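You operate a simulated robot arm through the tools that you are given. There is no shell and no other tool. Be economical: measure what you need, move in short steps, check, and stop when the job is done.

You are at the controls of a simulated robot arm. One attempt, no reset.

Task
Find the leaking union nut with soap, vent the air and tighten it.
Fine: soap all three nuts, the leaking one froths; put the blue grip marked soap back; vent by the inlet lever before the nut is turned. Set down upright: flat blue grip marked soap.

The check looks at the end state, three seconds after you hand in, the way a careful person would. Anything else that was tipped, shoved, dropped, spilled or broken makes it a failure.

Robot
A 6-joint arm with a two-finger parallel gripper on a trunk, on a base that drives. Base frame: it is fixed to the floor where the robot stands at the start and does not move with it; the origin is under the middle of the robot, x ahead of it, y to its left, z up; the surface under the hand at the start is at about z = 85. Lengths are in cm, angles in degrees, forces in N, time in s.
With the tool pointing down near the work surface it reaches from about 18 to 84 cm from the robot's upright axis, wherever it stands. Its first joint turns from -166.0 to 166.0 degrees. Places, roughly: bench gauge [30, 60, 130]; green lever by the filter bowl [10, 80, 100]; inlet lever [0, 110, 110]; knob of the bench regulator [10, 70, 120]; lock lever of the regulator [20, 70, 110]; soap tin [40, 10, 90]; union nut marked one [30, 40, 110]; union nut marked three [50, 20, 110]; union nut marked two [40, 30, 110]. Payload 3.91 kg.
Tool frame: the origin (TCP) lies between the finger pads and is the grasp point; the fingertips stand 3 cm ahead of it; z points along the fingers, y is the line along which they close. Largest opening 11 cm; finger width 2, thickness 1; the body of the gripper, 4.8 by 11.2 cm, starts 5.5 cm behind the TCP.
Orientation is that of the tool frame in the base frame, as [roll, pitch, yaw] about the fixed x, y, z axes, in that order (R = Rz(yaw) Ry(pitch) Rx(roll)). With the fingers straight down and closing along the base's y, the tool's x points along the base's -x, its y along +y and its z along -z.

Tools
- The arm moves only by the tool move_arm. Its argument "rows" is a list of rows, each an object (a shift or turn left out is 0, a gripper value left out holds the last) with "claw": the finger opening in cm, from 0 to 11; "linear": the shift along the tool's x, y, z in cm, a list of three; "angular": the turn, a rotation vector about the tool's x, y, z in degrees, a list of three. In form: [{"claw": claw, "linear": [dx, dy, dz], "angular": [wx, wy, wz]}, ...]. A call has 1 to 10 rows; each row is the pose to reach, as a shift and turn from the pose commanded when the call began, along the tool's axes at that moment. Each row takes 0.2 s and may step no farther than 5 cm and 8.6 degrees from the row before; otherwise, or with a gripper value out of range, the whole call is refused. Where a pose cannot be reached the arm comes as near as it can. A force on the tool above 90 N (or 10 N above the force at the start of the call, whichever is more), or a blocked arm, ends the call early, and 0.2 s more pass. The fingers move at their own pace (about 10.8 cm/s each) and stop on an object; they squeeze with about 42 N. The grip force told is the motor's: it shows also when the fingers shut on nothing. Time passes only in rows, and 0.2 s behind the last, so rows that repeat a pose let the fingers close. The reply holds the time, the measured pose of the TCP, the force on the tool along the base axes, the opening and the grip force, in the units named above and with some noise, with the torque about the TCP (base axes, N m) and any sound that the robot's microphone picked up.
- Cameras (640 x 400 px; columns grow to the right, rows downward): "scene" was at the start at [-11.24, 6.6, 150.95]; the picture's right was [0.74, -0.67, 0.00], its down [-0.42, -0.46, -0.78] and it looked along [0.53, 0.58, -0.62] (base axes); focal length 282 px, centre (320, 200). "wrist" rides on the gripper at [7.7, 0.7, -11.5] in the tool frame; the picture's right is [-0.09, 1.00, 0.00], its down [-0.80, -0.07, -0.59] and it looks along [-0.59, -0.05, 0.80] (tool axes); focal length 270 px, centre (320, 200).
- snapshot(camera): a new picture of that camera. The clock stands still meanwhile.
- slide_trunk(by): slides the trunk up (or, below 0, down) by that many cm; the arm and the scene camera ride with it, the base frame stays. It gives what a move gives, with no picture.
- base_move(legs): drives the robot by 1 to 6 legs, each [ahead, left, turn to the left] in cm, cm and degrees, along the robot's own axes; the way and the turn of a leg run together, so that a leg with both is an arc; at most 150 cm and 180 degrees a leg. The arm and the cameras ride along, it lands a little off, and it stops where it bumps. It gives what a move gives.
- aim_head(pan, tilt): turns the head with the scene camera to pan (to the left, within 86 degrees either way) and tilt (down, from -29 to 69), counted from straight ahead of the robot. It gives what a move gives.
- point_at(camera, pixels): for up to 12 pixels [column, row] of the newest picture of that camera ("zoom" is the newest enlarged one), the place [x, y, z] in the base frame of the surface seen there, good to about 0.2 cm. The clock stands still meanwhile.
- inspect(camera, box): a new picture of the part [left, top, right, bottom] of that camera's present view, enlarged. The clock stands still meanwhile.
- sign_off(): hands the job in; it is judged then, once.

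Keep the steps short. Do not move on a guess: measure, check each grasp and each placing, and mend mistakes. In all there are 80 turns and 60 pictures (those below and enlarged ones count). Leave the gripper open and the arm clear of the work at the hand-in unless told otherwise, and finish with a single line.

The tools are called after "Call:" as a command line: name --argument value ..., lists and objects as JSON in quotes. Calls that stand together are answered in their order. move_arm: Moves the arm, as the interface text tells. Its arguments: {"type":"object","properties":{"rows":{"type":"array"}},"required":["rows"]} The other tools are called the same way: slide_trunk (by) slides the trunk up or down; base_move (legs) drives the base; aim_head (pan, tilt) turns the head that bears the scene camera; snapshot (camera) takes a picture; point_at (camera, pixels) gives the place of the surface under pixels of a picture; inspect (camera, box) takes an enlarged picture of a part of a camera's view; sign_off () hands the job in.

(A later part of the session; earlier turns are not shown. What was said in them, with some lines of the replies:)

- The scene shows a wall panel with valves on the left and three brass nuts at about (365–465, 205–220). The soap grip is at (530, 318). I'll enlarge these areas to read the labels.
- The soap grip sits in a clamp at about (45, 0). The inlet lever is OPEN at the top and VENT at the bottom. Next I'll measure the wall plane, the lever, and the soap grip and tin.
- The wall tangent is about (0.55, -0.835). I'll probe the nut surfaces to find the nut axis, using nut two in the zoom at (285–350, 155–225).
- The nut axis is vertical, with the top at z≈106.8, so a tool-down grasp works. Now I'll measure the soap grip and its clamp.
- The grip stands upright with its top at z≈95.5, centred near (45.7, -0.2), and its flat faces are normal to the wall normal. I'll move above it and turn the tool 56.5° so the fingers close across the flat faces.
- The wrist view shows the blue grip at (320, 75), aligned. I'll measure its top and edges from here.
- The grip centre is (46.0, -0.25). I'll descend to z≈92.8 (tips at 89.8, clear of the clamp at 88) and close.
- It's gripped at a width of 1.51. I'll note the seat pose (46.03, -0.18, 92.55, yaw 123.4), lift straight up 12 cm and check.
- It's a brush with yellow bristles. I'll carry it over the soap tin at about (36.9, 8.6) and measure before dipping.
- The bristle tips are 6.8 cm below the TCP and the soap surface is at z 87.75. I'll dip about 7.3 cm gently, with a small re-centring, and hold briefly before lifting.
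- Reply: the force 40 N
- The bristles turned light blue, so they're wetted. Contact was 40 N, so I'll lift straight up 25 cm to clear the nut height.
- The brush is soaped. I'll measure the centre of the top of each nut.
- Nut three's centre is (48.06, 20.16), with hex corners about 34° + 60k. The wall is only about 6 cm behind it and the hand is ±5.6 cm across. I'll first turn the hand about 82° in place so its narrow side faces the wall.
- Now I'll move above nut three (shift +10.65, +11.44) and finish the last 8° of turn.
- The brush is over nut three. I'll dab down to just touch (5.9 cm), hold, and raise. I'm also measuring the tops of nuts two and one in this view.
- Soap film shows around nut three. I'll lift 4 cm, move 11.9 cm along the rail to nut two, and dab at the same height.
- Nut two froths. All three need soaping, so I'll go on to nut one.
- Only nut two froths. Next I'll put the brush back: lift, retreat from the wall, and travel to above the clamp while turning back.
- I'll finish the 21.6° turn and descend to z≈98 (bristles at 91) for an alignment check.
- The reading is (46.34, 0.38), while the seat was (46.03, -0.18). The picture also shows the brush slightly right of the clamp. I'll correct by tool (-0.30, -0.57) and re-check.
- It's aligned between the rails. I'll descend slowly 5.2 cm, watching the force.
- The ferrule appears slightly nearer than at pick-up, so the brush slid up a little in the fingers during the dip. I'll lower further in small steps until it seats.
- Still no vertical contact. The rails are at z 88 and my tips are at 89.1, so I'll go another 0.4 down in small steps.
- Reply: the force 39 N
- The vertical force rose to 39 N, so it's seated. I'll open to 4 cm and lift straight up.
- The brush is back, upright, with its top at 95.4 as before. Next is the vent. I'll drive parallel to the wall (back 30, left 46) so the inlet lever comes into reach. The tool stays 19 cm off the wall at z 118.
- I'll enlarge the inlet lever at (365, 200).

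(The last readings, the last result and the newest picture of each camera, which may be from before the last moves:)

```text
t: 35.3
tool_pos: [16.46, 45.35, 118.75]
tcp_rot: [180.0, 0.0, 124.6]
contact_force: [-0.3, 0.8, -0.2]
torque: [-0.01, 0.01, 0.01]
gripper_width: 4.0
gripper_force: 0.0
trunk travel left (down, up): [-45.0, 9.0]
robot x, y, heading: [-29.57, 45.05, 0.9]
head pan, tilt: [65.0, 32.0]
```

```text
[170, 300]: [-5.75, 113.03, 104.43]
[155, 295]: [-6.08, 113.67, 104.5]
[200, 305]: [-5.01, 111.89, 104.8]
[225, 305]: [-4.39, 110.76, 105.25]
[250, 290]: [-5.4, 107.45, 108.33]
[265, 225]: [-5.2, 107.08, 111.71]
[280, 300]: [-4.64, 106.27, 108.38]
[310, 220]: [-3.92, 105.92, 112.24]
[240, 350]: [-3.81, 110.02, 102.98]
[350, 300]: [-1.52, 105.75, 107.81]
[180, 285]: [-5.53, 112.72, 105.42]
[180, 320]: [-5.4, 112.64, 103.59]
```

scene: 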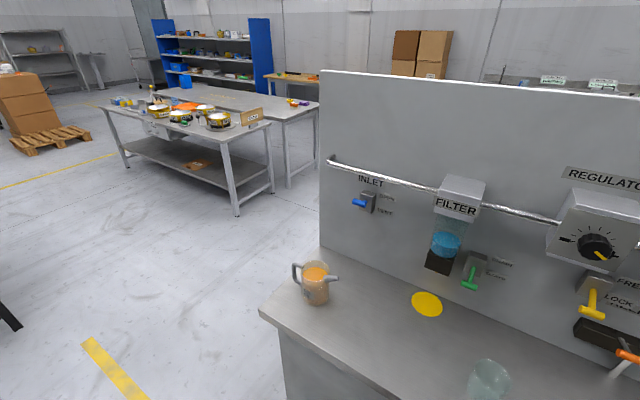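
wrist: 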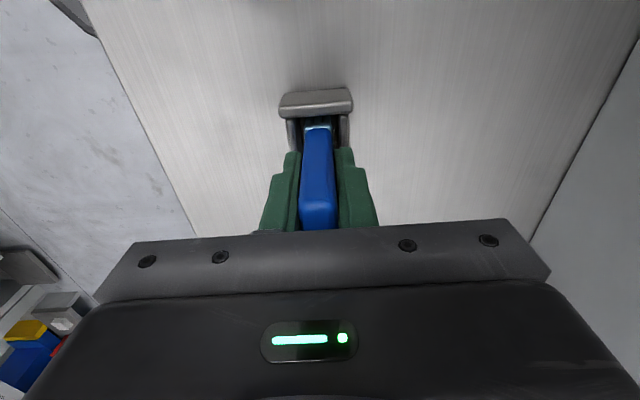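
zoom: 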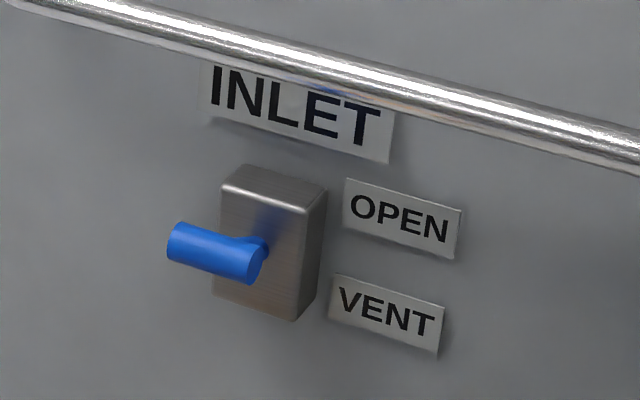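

Call:
point_at --camera "zoom" --pixels '[[172, 240], [190, 235], [215, 248], [240, 260], [255, 262], [262, 245], [210, 265], [205, 235], [245, 200], [290, 260], [235, 180], [295, 310]]'

Call:
inspect --camera "scene" --box '[420, 220, 640, 360]'

Call:
point_at --camera "scene" --pixels '[[315, 275], [300, 285], [335, 275], [315, 262], [445, 180], [440, 195], [470, 270], [370, 172], [460, 190], [430, 255], [427, 305], [489, 365]]'

```text
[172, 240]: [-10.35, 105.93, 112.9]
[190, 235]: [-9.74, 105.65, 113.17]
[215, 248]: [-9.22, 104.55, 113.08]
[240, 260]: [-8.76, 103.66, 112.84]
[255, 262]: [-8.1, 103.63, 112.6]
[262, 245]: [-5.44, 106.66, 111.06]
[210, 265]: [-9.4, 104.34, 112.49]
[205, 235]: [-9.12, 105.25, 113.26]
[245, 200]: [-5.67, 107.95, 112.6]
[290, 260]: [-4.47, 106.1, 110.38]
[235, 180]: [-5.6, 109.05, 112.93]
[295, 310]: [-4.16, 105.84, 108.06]
```

```text
2.86 times, centred on (530, 290) of scene
```

zoom: 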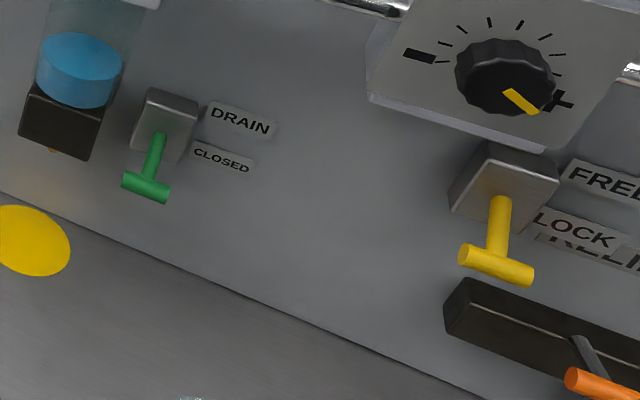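

```text
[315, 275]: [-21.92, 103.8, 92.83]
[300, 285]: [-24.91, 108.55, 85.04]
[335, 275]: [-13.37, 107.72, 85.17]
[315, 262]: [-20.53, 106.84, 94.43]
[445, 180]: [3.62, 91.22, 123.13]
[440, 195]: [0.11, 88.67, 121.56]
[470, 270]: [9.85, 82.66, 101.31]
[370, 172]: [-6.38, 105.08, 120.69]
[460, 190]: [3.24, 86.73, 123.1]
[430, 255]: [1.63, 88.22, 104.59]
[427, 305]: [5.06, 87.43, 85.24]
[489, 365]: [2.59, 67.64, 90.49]
```

The inlet bar runs along the wall from (-10.3, 105.9) to (-8.5, 103.6) at z≈112.5, pointing out and slightly up at OPEN. VENT means pushing it down. I'll travel along the wall, backed off to clear the regulator, and turn the hand so the camera faces away from the wall.

Call:
move_arm --rows '[{"claw": 0, "linear": [3.5, -2.5, 0], "angular": [0, 0, -8.2]}, {"linear": [8, -3.5, 0], "angular": [0, 0, -16.4]}, {"linear": [12.7, -4, 0], "angular": [0, 0, -24.6]}, {"linear": [17.4, -4, 0], "angular": [0, 0, -32.8]}, {"linear": [22.1, -4, 0], "angular": [0, 0, -41]}, {"linear": [26.8, -4, 0], "angular": [0, 0, -49.2]}, {"linear": [31.5, -4, 0], "angular": [0, 0, -57.4]}, {"linear": [36.2, -4, 0], "angular": [0, 0, -65.6]}, {"linear": [40.9, -4, 0], "angular": [0, 0, -73.8]}, {"linear": [45.6, -4, 0], "angular": [0, 0, -82]}]'

```text
t: 37.5
tool_pos: [-12.88, 80.28, 118.73]
tcp_rot: [180.0, 0.0, -153.3]
contact_force: [0.5, 0.5, -0.2]
torque: [-0.02, -0.01, 0.01]
gripper_width: 0.0
gripper_force: 37.8
trunk travel left (down, up): [-45.0, 9.0]
robot x, y, heading: [-29.82, 44.96, 1.3]
head pan, tilt: [65.0, 32.0]
```

Call:
move_arm --rows '[{"linear": [0.15, 4.6, -0.5], "angular": [0, 0, -1.7]}, {"linear": [0.3, 9.2, -1], "angular": [0, 0, -3.4]}, {"linear": [0.45, 13.9, -1.5], "angular": [0, 0, -5]}, {"linear": [0.54, 18.5, -2], "angular": [0, 0, -6.7]}, {"linear": [0.54, 18.5, -2], "angular": [0, 0, -6.7]}]'

Call:
move_arm --rows '[{"angular": [0, -7.5, 0]}, {"angular": [0, -15, 0]}, {"angular": [0, -22.5, 0]}, {"angular": [0, -30, 0]}, {"angular": [0, -37.5, 0]}, {"angular": [0, -45, 0]}, {"angular": [0, -45, 0]}]'

Call:
snapshot --camera "wrist"

Call:
snapshot --camera "scene"

```text
t: 38.7
tool_pos: [-21.57, 96.99, 120.78]
tcp_rot: [-180.0, 0.0, -146.7]
contact_force: [0.2, 0.2, 0.2]
torque: [0.0, 0.01, 0.0]
gripper_width: 0.0
gripper_force: 37.3
trunk travel left (down, up): [-45.0, 9.0]
robot x, y, heading: [-30.14, 44.61, 0.9]
head pan, tilt: [65.0, 32.0]
```

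```text
t: 40.3
tool_pos: [-21.47, 96.78, 120.82]
tcp_rot: [-179.9, 45.1, -146.7]
contact_force: [0.1, 0.1, -0.3]
torque: [0.01, -0.02, 0.02]
gripper_width: 0.01
gripper_force: 37.3
trunk travel left (down, up): [-45.0, 9.0]
robot x, y, heading: [-29.95, 44.81, 1.2]
head pan, tilt: [65.0, 32.0]
```

```text
23 pictures are left
```

wrist: 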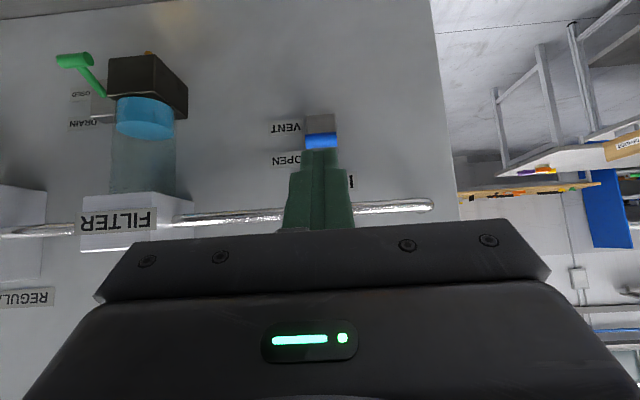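

```text
22 pictures are left
```

scene: 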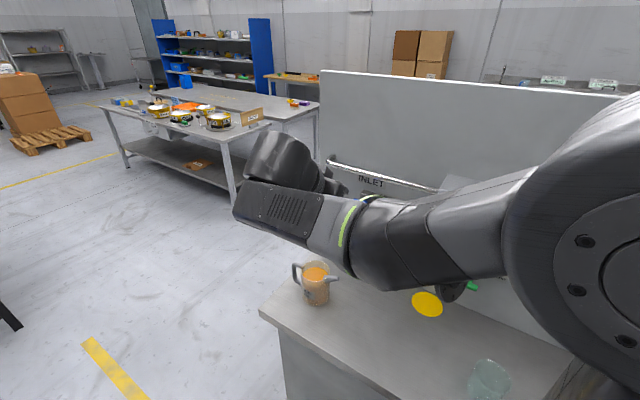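

The tool is tilted 45° toward the wall and lined up with the blue bar at (321, 141). I'll measure the bar once more before going over it.

Call:
point_at --camera "wrist" --pixels '[[308, 141], [321, 141], [335, 141], [321, 136], [321, 122], [321, 115], [400, 205], [300, 213]]'

Call:
move_arm --rows '[{"linear": [-3.3, 0, 0]}, {"linear": [-6.58, 0, 0]}, {"linear": [-6.58, 0, 0]}]'

```text
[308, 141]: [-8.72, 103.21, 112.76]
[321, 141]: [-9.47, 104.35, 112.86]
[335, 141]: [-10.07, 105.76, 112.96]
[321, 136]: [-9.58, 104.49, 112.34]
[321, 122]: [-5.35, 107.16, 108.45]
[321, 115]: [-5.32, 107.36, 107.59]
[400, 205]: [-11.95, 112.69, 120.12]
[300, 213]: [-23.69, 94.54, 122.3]
```

```text
t: 41.1
tool_pos: [-17.35, 99.5, 125.47]
tcp_rot: [-179.9, 45.0, -146.6]
contact_force: [0.1, 0.2, -0.1]
torque: [0.0, 0.01, 0.0]
gripper_width: 0.0
gripper_force: 37.2
trunk travel left (down, up): [-45.0, 9.0]
robot x, y, heading: [-29.76, 44.93, 0.9]
head pan, tilt: [65.0, 32.0]
```

Now I'll slide along the tool axis 13.8 cm so the fingertips come above the bar.

Call:
move_arm --rows '[{"linear": [0, 0, 4.6]}, {"linear": [0, 0, 9.2]}, {"linear": [0, 0, 13.8]}, {"linear": [0, 0, 13.8]}]'

Call:
snapshot --camera "wrist"

```text
t: 42.1
tool_pos: [-9.34, 104.83, 115.57]
tcp_rot: [-180.0, 45.0, -146.7]
contact_force: [-0.1, -1.2, -0.6]
torque: [-0.02, 0.02, -0.03]
gripper_width: 0.0
gripper_force: 38.4
trunk travel left (down, up): [-45.0, 9.0]
robot x, y, heading: [-29.98, 44.74, 1.1]
head pan, tilt: [65.0, 32.0]
```

```text
21 pictures are left
```

wrist: 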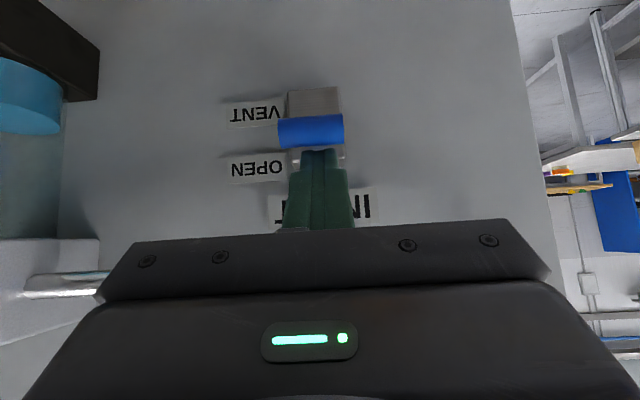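

The fingertips are just above the bar. I'll push straight down in 1 cm steps, 5.5 cm in all.

Call:
move_arm --rows '[{"linear": [0.71, 0, 0.71]}, {"linear": [1.41, 0, 1.41]}, {"linear": [2.12, 0, 2.12]}, {"linear": [2.83, 0, 2.83]}, {"linear": [3.4, 0, 3.4]}, {"linear": [3.9, 0, 3.9]}, {"linear": [3.9, 0, 3.9]}]'

Call:
snapshot --camera "wrist"

```text
t: 43.7
tool_pos: [-9.97, 104.47, 111.1]
tcp_rot: [179.2, 45.8, -147.0]
contact_force: [-67.1, -61.7, 123.8]
torque: [-0.38, 0.11, 0.22]
gripper_width: 0.0
gripper_force: 38.5
trunk travel left (down, up): [-45.0, 9.0]
robot x, y, heading: [-30.05, 44.82, 1.2]
head pan, tilt: [65.0, 32.0]
```

```text
20 pictures are left
```

wrist: 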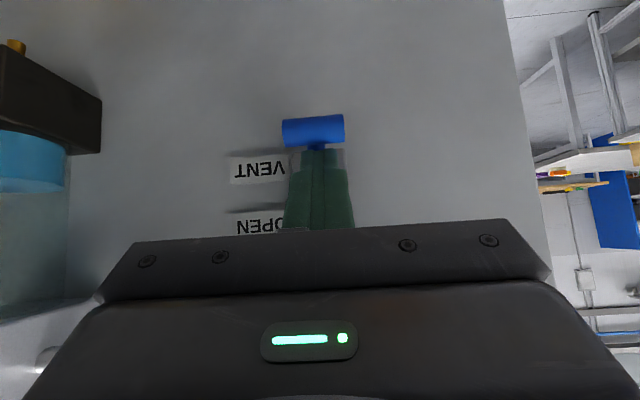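

The lever hit its stop (high force) and now points down toward VENT. I'll back off right away along the tool axis.

Call:
move_arm --rows '[{"linear": [-0.7, 0, -0.7]}, {"linear": [-0.7, 0, -4]}, {"linear": [-0.7, 0, -8.5]}, {"linear": [-0.7, 0, -13]}, {"linear": [-0.7, 0, -17]}, {"linear": [-0.7, 0, -17]}]'

Call:
snapshot --camera "wrist"

Call:
aim_head --pan 45 --tilt 25

Call:
snapshot --camera "scene"

```text
t: 45.1
tool_pos: [-19.27, 98.52, 122.7]
tcp_rot: [180.0, 45.1, -146.7]
contact_force: [-1.1, 0.2, 0.2]
torque: [-0.02, -0.02, 0.03]
gripper_width: 0.01
gripper_force: 37.6
trunk travel left (down, up): [-45.0, 9.0]
robot x, y, heading: [-29.79, 44.68, 1.1]
head pan, tilt: [65.0, 32.0]
```

```text
19 pictures are left
```

wrist: 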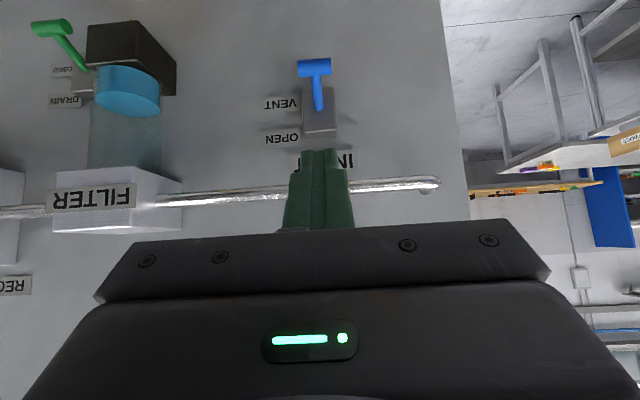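

```text
t: 45.9
tool_pos: [-19.13, 98.58, 122.74]
tcp_rot: [180.0, 44.9, -146.8]
contact_force: [0.0, 0.1, 0.7]
torque: [0.02, -0.01, -0.01]
gripper_width: 0.0
gripper_force: 37.4
trunk travel left (down, up): [-45.0, 9.0]
robot x, y, heading: [-29.92, 44.95, 1.0]
head pan, tilt: [45.0, 25.0]
```

```text
18 pictures are left
```

scene: 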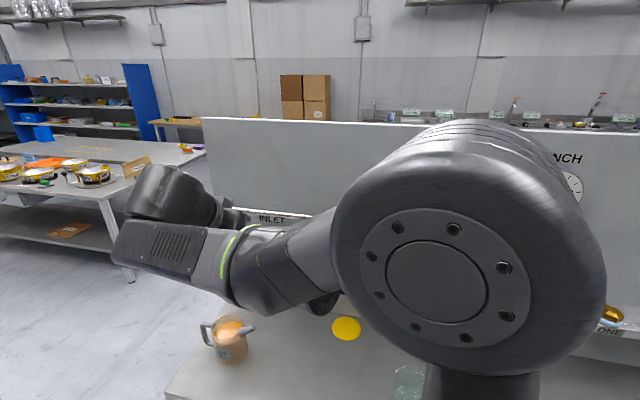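

The lever is fully at VENT. I'll level the tool back to pointing straight down here, 19 cm off the wall, then drive back to the first station.

Call:
move_arm --rows '[{"angular": [0, 7.5, 0]}, {"angular": [0, 15, 0]}, {"angular": [0, 22.5, 0]}, {"angular": [0, 30, 0]}, {"angular": [0, 37.5, 0]}, {"angular": [0, 45, 0]}, {"angular": [0, 45, 0]}]'

Call:
base_move --legs '[[28.9, -45.6, -1]]'

Call:
aim_head --pan 40 --tilt 32

Call:
snapshot --camera "scene"

```text
t: 47.5
tool_pos: [-19.04, 98.35, 122.59]
tcp_rot: [-180.0, -0.1, -146.7]
contact_force: [-0.3, -0.3, -0.1]
torque: [-0.02, 0.02, 0.02]
gripper_width: 0.02
gripper_force: 37.8
trunk travel left (down, up): [-45.0, 9.0]
robot x, y, heading: [-29.98, 45.0, 1.0]
head pan, tilt: [45.0, 25.0]
```

```text
t: 50.6
tool_pos: [11.16, 52.93, 122.65]
tcp_rot: [180.0, -0.1, -148.5]
contact_force: [-0.7, -0.6, -0.2]
torque: [0.04, 0.02, -0.01]
gripper_width: 0.0
gripper_force: 37.3
trunk travel left (down, up): [-45.0, 9.0]
robot x, y, heading: [-0.94, -0.72, -0.7]
head pan, tilt: [45.0, 25.0]
```

```text
t: 51.3
tool_pos: [11.13, 52.96, 122.63]
tcp_rot: [-180.0, -0.1, -148.5]
contact_force: [0.1, 0.9, -0.2]
torque: [0.01, 0.01, 0.01]
gripper_width: 0.01
gripper_force: 38.0
trunk travel left (down, up): [-45.0, 9.0]
robot x, y, heading: [-0.88, -0.06, -0.6]
head pan, tilt: [40.0, 32.0]
```

```text
17 pictures are left
```

scene: 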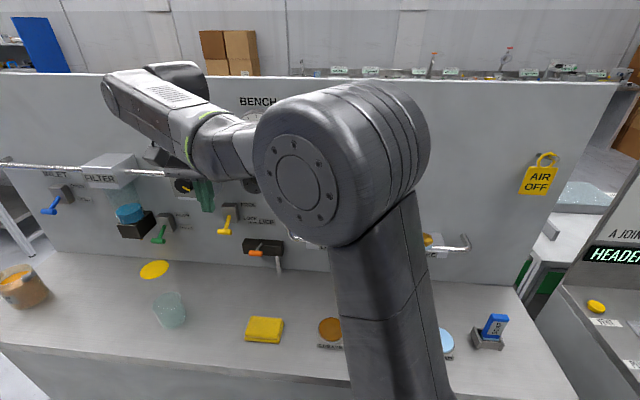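

The inlet lever points down at VENT. I'll move the hand to just in front of nut two, opening the fingers, to see the gauge and the nut.

Call:
move_arm --rows '[{"claw": 6, "linear": [-0.7, -4.5, 0]}, {"linear": [-1.4, -9, 0]}, {"linear": [-2.2, -13.5, 0]}, {"linear": [-2.9, -18, 0]}, {"linear": [-3.6, -22.5, 0]}, {"linear": [-4.4, -27, 0]}, {"linear": [-5.1, -31.5, 0]}, {"linear": [-5.8, -35.7, 0]}, {"linear": [-5.8, -35.7, 0]}]'

Call:
snapshot --camera "scene"

Call:
snapshot --camera "wrist"

```text
t: 53.3
tool_pos: [34.81, 25.18, 122.57]
tcp_rot: [180.0, 0.0, -148.5]
contact_force: [0.3, -0.5, -1.4]
torque: [-0.05, 0.02, 0.04]
gripper_width: 6.0
gripper_force: 0.0
trunk travel left (down, up): [-45.0, 9.0]
robot x, y, heading: [-0.86, -0.39, -0.4]
head pan, tilt: [40.0, 32.0]
```

```text
16 pictures are left
```

scene: 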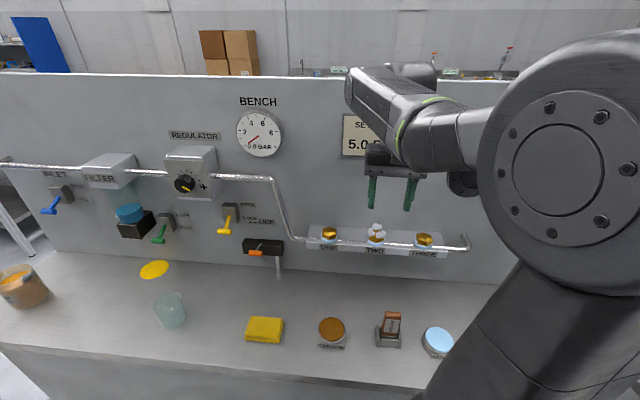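

```text
15 pictures are left
```

wrist: 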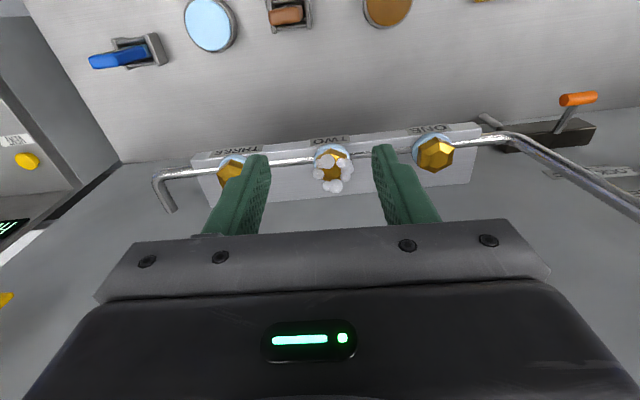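

The gauge reads 0.0 BAR, so it's vented. I'll enlarge nut two at (332, 168) to find the hex flats.

Call:
inspect --camera "wrist" --box '[304, 142, 360, 197]'

```text
7.27 times, centred on (332, 170) of wrist
```

zoom: 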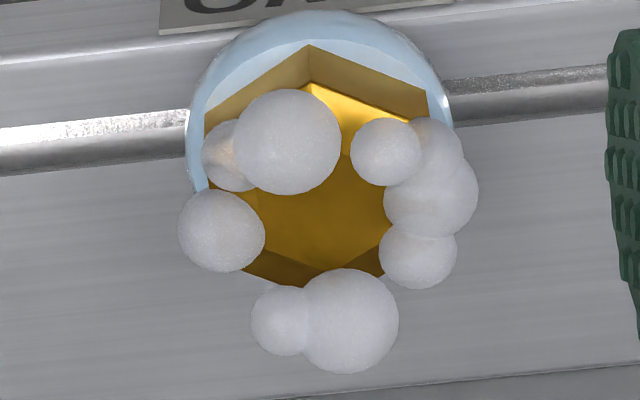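

Call:
point_at --camera "zoom" --pixels '[[310, 80], [308, 48], [207, 130], [426, 90], [424, 118], [320, 200], [350, 160], [265, 210], [365, 80], [255, 85], [310, 260], [255, 265]]'

```text
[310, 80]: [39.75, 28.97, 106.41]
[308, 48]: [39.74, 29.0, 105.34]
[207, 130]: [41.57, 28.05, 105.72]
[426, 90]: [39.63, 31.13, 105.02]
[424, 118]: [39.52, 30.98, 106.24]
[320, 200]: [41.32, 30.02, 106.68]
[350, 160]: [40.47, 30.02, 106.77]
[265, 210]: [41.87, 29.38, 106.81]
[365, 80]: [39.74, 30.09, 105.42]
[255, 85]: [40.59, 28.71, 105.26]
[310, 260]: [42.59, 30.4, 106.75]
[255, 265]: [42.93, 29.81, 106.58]
```

Hex centre two is ≈ (41.4, 30.1), with flats facing about 124° ± 60k, which matches closing along the wall at yaw ≈ -146. The pipe runs through that line, so I'll check its top height first.

Call:
point_at --camera "zoom" --pixels '[[500, 95], [560, 85], [520, 80], [530, 105], [100, 150], [60, 135], [440, 110], [230, 60], [560, 200], [196, 120]]'

```text
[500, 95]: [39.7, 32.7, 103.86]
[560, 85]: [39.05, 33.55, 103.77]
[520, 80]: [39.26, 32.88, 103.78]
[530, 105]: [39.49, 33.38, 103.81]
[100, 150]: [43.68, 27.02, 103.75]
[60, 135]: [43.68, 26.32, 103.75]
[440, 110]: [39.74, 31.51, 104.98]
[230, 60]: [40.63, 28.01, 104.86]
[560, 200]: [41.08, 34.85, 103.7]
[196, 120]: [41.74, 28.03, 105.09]
```

The pipe top is 103.85, so fingertips at ~104.4 are safe. I'll move above nut two and descend to z≈111 first.

Call:
move_arm --rows '[{"linear": [-4.1, 0.37, 0], "angular": [0, 0, -1]}, {"linear": [-8.19, 0.75, 0], "angular": [0, 0, -2]}, {"linear": [-8.19, 0.75, 4], "angular": [0, 0, -2]}, {"linear": [-8.19, 0.75, 8], "angular": [0, 0, -2]}, {"linear": [-8.19, 0.75, 11.5], "angular": [0, 0, -2]}, {"linear": [-8.19, 0.75, 11.5], "angular": [0, 0, -2]}]'

Call:
inspect --camera "wrist" --box '[200, 70, 440, 240]'

Call:
inspect --camera "scene" --box '[300, 150, 470, 270]'

```text
t: 54.7
tool_pos: [41.03, 30.46, 111.08]
tcp_rot: [-180.0, -0.1, -146.5]
contact_force: [0.2, -0.1, 0.3]
torque: [0.0, 0.01, 0.01]
gripper_width: 5.99
gripper_force: 0.1
trunk travel left (down, up): [-45.0, 9.0]
robot x, y, heading: [-1.15, -0.57, -0.5]
head pan, tilt: [40.0, 32.0]
```

```text
2.35 times, centred on (320, 155) of wrist
```

zoom: 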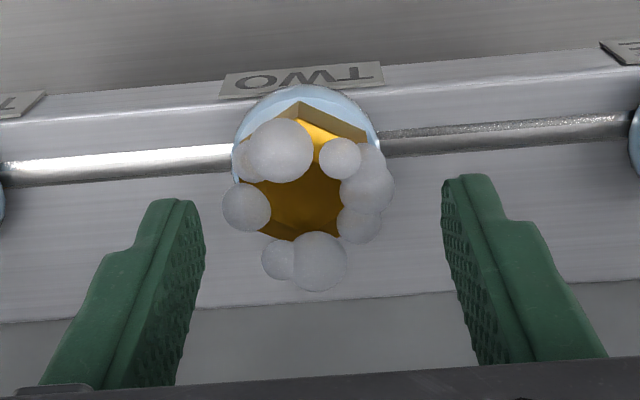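

```text
3.33 times, centred on (385, 210) of scene
```

zoom: 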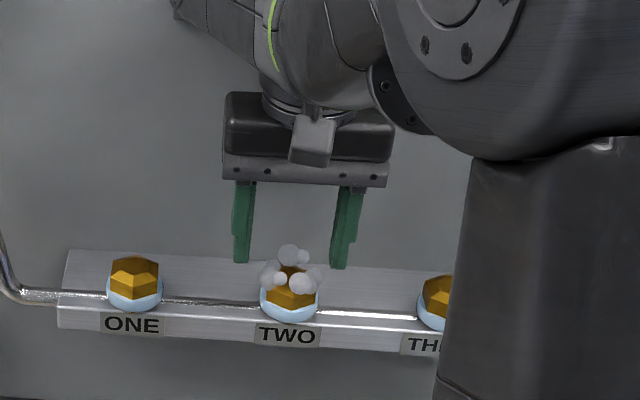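

The fingers straddle nut two, with the nut about 0.5 cm left of centre. I'll correct by tool (-0.11, -0.5), descend 3.65 cm, and close on the flats.

Call:
move_arm --rows '[{"linear": [-0.11, -0.5, 0]}, {"linear": [-0.11, -0.5, 1.5]}, {"linear": [-0.11, -0.5, 3]}, {"linear": [-0.11, -0.5, 3.65]}, {"linear": [-0.11, -0.5, 3.65]}, {"claw": 0, "linear": [-0.11, -0.5, 3.65]}, {"linear": [-0.11, -0.5, 3.65]}, {"linear": [-0.11, -0.5, 3.65]}]'

Call:
inspect --camera "scene" --box '[300, 150, 470, 270]'

```text
t: 56.5
tool_pos: [41.47, 30.31, 107.41]
tcp_rot: [180.0, 0.0, -146.4]
contact_force: [-9.9, 12.0, -2.9]
torque: [0.96, 0.39, 0.04]
gripper_width: 3.97
gripper_force: 44.9
trunk travel left (down, up): [-45.0, 9.0]
robot x, y, heading: [-1.35, -0.51, -0.7]
head pan, tilt: [40.0, 32.0]
```

```text
3.33 times, centred on (385, 210) of scene
```

zoom: 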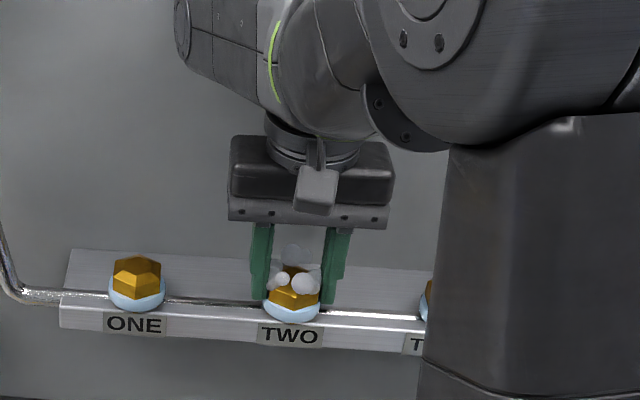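

The width is 3.97, a bit more than the ~3.5 I expected across flats. I'll look from the wrist camera before turning.

Call:
inspect --camera "wrist" --box '[240, 90, 400, 240]'

Call:
point_at --camera "zoom" --pixels '[[320, 120], [300, 80], [240, 150], [380, 150], [310, 60], [260, 100], [350, 100], [320, 180]]'

```text
2.67 times, centred on (320, 165) of wrist
```

zoom: 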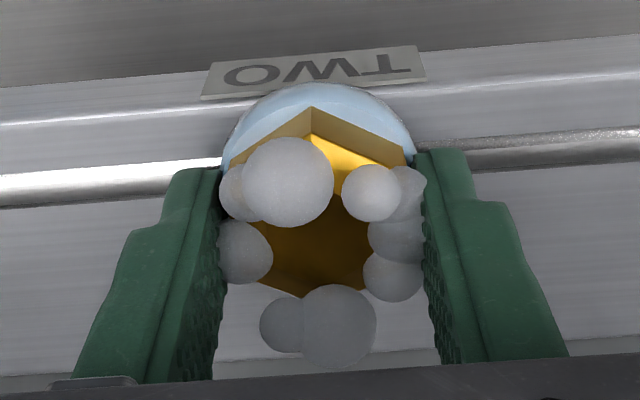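

```text
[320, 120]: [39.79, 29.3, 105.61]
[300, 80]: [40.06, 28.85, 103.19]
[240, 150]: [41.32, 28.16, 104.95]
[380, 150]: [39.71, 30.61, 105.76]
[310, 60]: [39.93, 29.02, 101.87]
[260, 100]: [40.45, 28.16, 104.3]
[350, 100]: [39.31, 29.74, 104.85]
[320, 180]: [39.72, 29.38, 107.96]
```

The pads lie parallel to the flats. I'll turn clockwise (as seen from above) gently, 12°, and read the torque.

Call:
move_arm --rows '[{"angular": [0, 0, 3]}, {"angular": [0, 0, 6]}, {"angular": [0, 0, 9]}, {"angular": [0, 0, 12]}, {"angular": [0, 0, 12]}]'

Call:
inspect --camera "wrist" --box '[240, 90, 400, 240]'

```text
t: 57.7
tool_pos: [41.52, 30.21, 107.39]
tcp_rot: [-179.9, 0.1, -158.5]
contact_force: [-7.8, 11.5, 12.7]
torque: [0.35, 1.07, -0.01]
gripper_width: 3.96
gripper_force: 45.1
trunk travel left (down, up): [-45.0, 9.0]
robot x, y, heading: [-1.57, -0.25, -0.4]
head pan, tilt: [40.0, 32.0]
```

```text
2.67 times, centred on (320, 165) of wrist
```

zoom: 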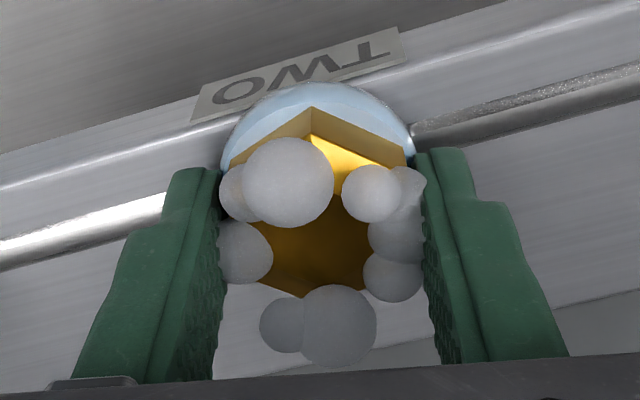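

The nut turned with the hand, with almost no torque yet. I'll continue another 18° clockwise.

Call:
move_arm --rows '[{"angular": [0, 0, 3]}, {"angular": [0, 0, 6]}, {"angular": [0, 0, 9]}, {"angular": [0, 0, 12]}, {"angular": [0, 0, 15]}, {"angular": [0, 0, 18]}, {"angular": [0, 0, 18]}]'

```text
t: 59.3
tool_pos: [41.46, 30.22, 107.51]
tcp_rot: [-180.0, 0.1, -176.6]
contact_force: [-6.2, 8.4, 14.0]
torque: [0.37, 0.56, -0.02]
gripper_width: 3.97
gripper_force: 45.2
trunk travel left (down, up): [-45.0, 9.0]
robot x, y, heading: [-1.35, -0.43, -0.8]
head pan, tilt: [40.0, 32.0]
```

Still free at 30°. I'll turn 10° more (hand-to-wall margin ~0.8 cm) and read the torque.

Call:
move_arm --rows '[{"angular": [0, 0, 3]}, {"angular": [0, 0, 6]}, {"angular": [0, 0, 8]}, {"angular": [0, 0, 10]}, {"angular": [0, 0, 10]}]'

Call:
inspect --camera "scene" --box '[300, 150, 470, 270]'

```text
t: 60.5
tool_pos: [41.51, 30.2, 107.51]
tcp_rot: [-180.0, 0.2, 173.5]
contact_force: [-9.0, 10.0, 10.0]
torque: [0.85, -0.18, 0.02]
gripper_width: 3.96
gripper_force: 45.2
trunk travel left (down, up): [-45.0, 9.0]
robot x, y, heading: [-1.09, -0.31, -0.8]
head pan, tilt: [40.0, 32.0]
```

```text
3.33 times, centred on (385, 210) of scene
```

zoom: 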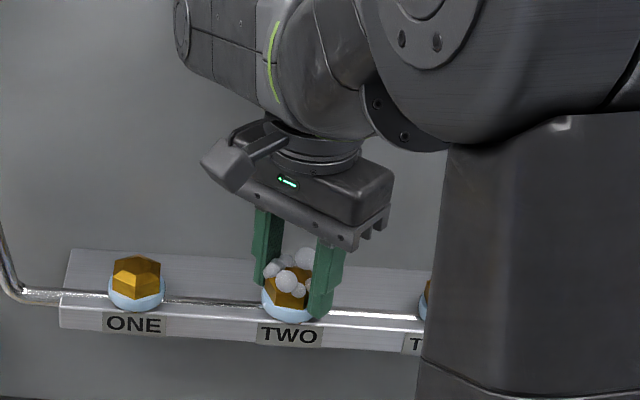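

It's 40° in with no resistance yet. I'll open, rotate back 60° in place to the next pair of flats (with a tiny re-centring), and re-grip.

Call:
move_arm --rows '[{"claw": 6}, {"linear": [0.11, 0.1, 0]}, {"linear": [0.11, 0.1, 0], "angular": [0, 0, -8.5]}, {"linear": [0.11, 0.1, 0], "angular": [0, 0, -17]}, {"linear": [0.11, 0.1, 0], "angular": [0, 0, -25.5]}, {"linear": [0.11, 0.1, 0], "angular": [0, 0, -34]}, {"linear": [0.11, 0.1, 0], "angular": [0, 0, -42.5]}, {"linear": [0.11, 0.1, 0], "angular": [0, 0, -51]}, {"linear": [0.11, 0.1, 0], "angular": [0, 0, -59.5]}, {"linear": [0.11, 0.1, 0], "angular": [0, 0, -59.9]}]'

Call:
move_arm --rows '[{"claw": 0}, {}, {}, {"angular": [0, 0, 3]}, {"angular": [0, 0, 6]}, {"angular": [0, 0, 9]}, {"angular": [0, 0, 12]}, {"angular": [0, 0, 12]}]'

Call:
inspect --camera "wrist" --box '[240, 90, 400, 240]'

```text
t: 62.7
tool_pos: [41.58, 30.19, 107.48]
tcp_rot: [-180.0, 0.0, -126.5]
contact_force: [0.8, -0.1, -1.0]
torque: [-0.01, -0.03, 0.01]
gripper_width: 5.99
gripper_force: 0.0
trunk travel left (down, up): [-45.0, 9.0]
robot x, y, heading: [-1.33, -0.3, -0.3]
head pan, tilt: [40.0, 32.0]
```

```text
t: 64.5
tool_pos: [41.43, 30.22, 107.51]
tcp_rot: [180.0, -0.1, -138.8]
contact_force: [-4.9, 0.5, -8.6]
torque: [1.03, 0.04, 0.01]
gripper_width: 3.97
gripper_force: 44.8
trunk travel left (down, up): [-45.0, 9.0]
robot x, y, heading: [-1.82, -0.66, -0.6]
head pan, tilt: [40.0, 32.0]
```

```text
2.67 times, centred on (320, 165) of wrist
```

zoom: 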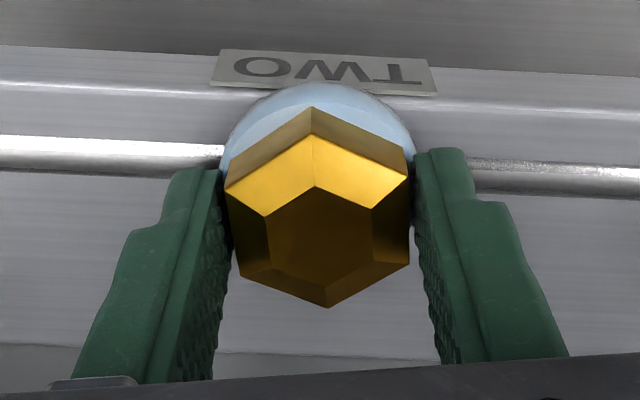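

The froth has vanished after about 52° of turning, so the leak appears to be closing. I'll continue gently to find the snug point, watching the torque.

Call:
move_arm --rows '[{"angular": [0, 0, 3]}, {"angular": [0, 0, 6]}, {"angular": [0, 0, 9]}, {"angular": [0, 0, 12]}, {"angular": [0, 0, 12]}]'

```text
t: 65.7
tool_pos: [41.56, 30.3, 107.55]
tcp_rot: [180.0, 0.1, -150.7]
contact_force: [0.4, 1.9, 2.6]
torque: [0.25, 0.53, 0.59]
gripper_width: 3.96
gripper_force: 45.1
trunk travel left (down, up): [-45.0, 9.0]
robot x, y, heading: [-1.38, -0.34, -0.9]
head pan, tilt: [40.0, 32.0]
```

The torque about z now shows 0.6 N·m, so resistance has started. I'll go 8° more in small steps.

Call:
move_arm --rows '[{"angular": [0, 0, 2]}, {"angular": [0, 0, 4]}, {"angular": [0, 0, 6]}, {"angular": [0, 0, 8]}, {"angular": [0, 0, 8]}]'

Call:
inspect --camera "wrist" --box '[240, 90, 400, 240]'

```text
t: 66.9
tool_pos: [41.58, 30.26, 107.35]
tcp_rot: [-180.0, 0.0, -158.6]
contact_force: [-2.8, 3.1, 3.5]
torque: [0.07, 0.14, 0.24]
gripper_width: 3.87
gripper_force: 44.3
trunk travel left (down, up): [-45.0, 9.0]
robot x, y, heading: [-0.9, -0.69, -0.6]
head pan, tilt: [40.0, 32.0]
```

```text
2.67 times, centred on (320, 165) of wrist
```

zoom: 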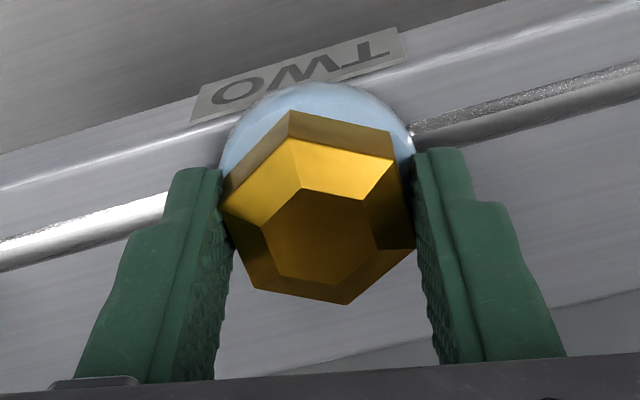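

The hand slipped on the nut at the end, about 13°. That means the nut stopped turning at roughly 60° total, which suggests it's snug. To confirm, I'll open, rotate back 13° to align with the flats, re-grip and try once more.

Call:
move_arm --rows '[{"claw": 6}, {"angular": [0, 0, -6.5]}, {"angular": [0, 0, -13]}, {"angular": [0, 0, -13]}, {"claw": 0, "angular": [0, 0, -13]}, {"angular": [0, 0, -13]}, {"angular": [0, 0, -13]}, {"angular": [0, 0, -11]}, {"angular": [0, 0, -9]}, {"angular": [0, 0, -9]}]'

Call:
inspect --camera "wrist" --box '[240, 90, 400, 240]'

```text
t: 69.1
tool_pos: [41.55, 30.14, 107.43]
tcp_rot: [-180.0, 0.0, -149.7]
contact_force: [-4.7, 2.9, 2.8]
torque: [0.39, 0.75, 0.66]
gripper_width: 3.96
gripper_force: 45.7
trunk travel left (down, up): [-45.0, 9.0]
robot x, y, heading: [-1.72, -0.17, -0.6]
head pan, tilt: [40.0, 32.0]
```

```text
2.67 times, centred on (320, 165) of wrist
```

zoom: 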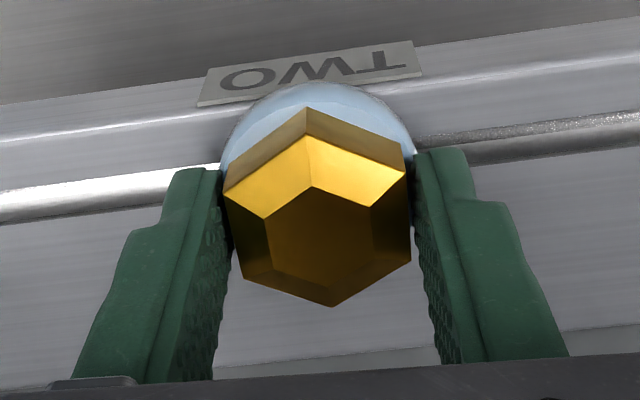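

The torque rises at once (0.66 N·m) and the nut doesn't move, so it's tight and doesn't froth. I'll release, rise straight up, and retreat from the wall.

Call:
move_arm --rows '[{"claw": 7}, {}, {"linear": [0, 0, -3]}, {"linear": [0, 0, -7]}, {"linear": [0, 0, -11]}, {"linear": [0, 0, -15]}, {"linear": [4, 0, -17]}, {"linear": [8.5, 0, -18]}, {"linear": [13, 0, -18]}, {"linear": [17, 0, -18]}]'

Call:
snapshot --camera "scene"

Call:
inspect --camera "wrist" --box '[100, 0, 540, 240]'

```text
t: 71.3
tool_pos: [26.79, 21.73, 125.32]
tcp_rot: [179.9, 0.1, -149.6]
contact_force: [-0.3, -0.3, -0.4]
torque: [-0.01, -0.03, -0.01]
gripper_width: 7.01
gripper_force: 0.0
trunk travel left (down, up): [-45.0, 9.0]
robot x, y, heading: [-1.06, -0.28, -0.9]
head pan, tilt: [40.0, 32.0]
```

```text
4 pictures are left
```

scene: 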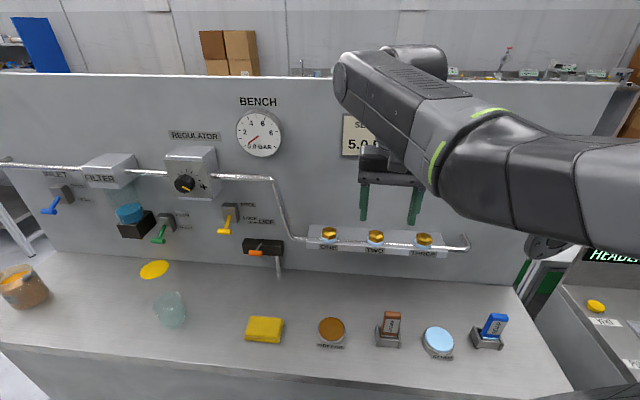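

```text
1.45 times, centred on (320, 120) of wrist
```

zoom: 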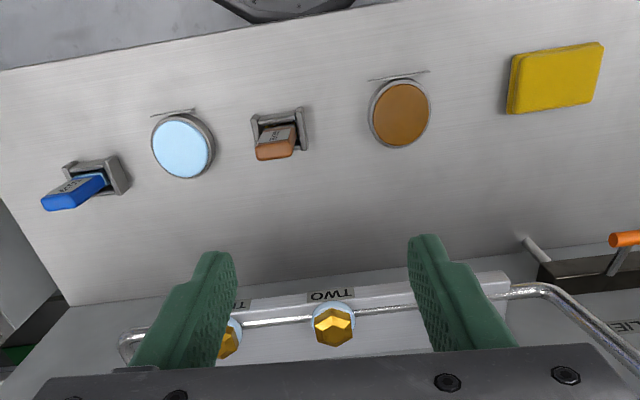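

The gauge reads 0, the inlet lever is at VENT, nut two is tight with no froth, and the soap brush stands upright in its clamp. Nothing else has moved and the arm is clear with the gripper open, so I'm handing in.

Call:
sign_off

```text
The job is handed in.
```

Nut two was the leaking one: I soaped all three nuts, put the soap brush back upright, vented at the inlet lever (gauge at 0), then tightened nut two until it stopped turning and the froth was gone.
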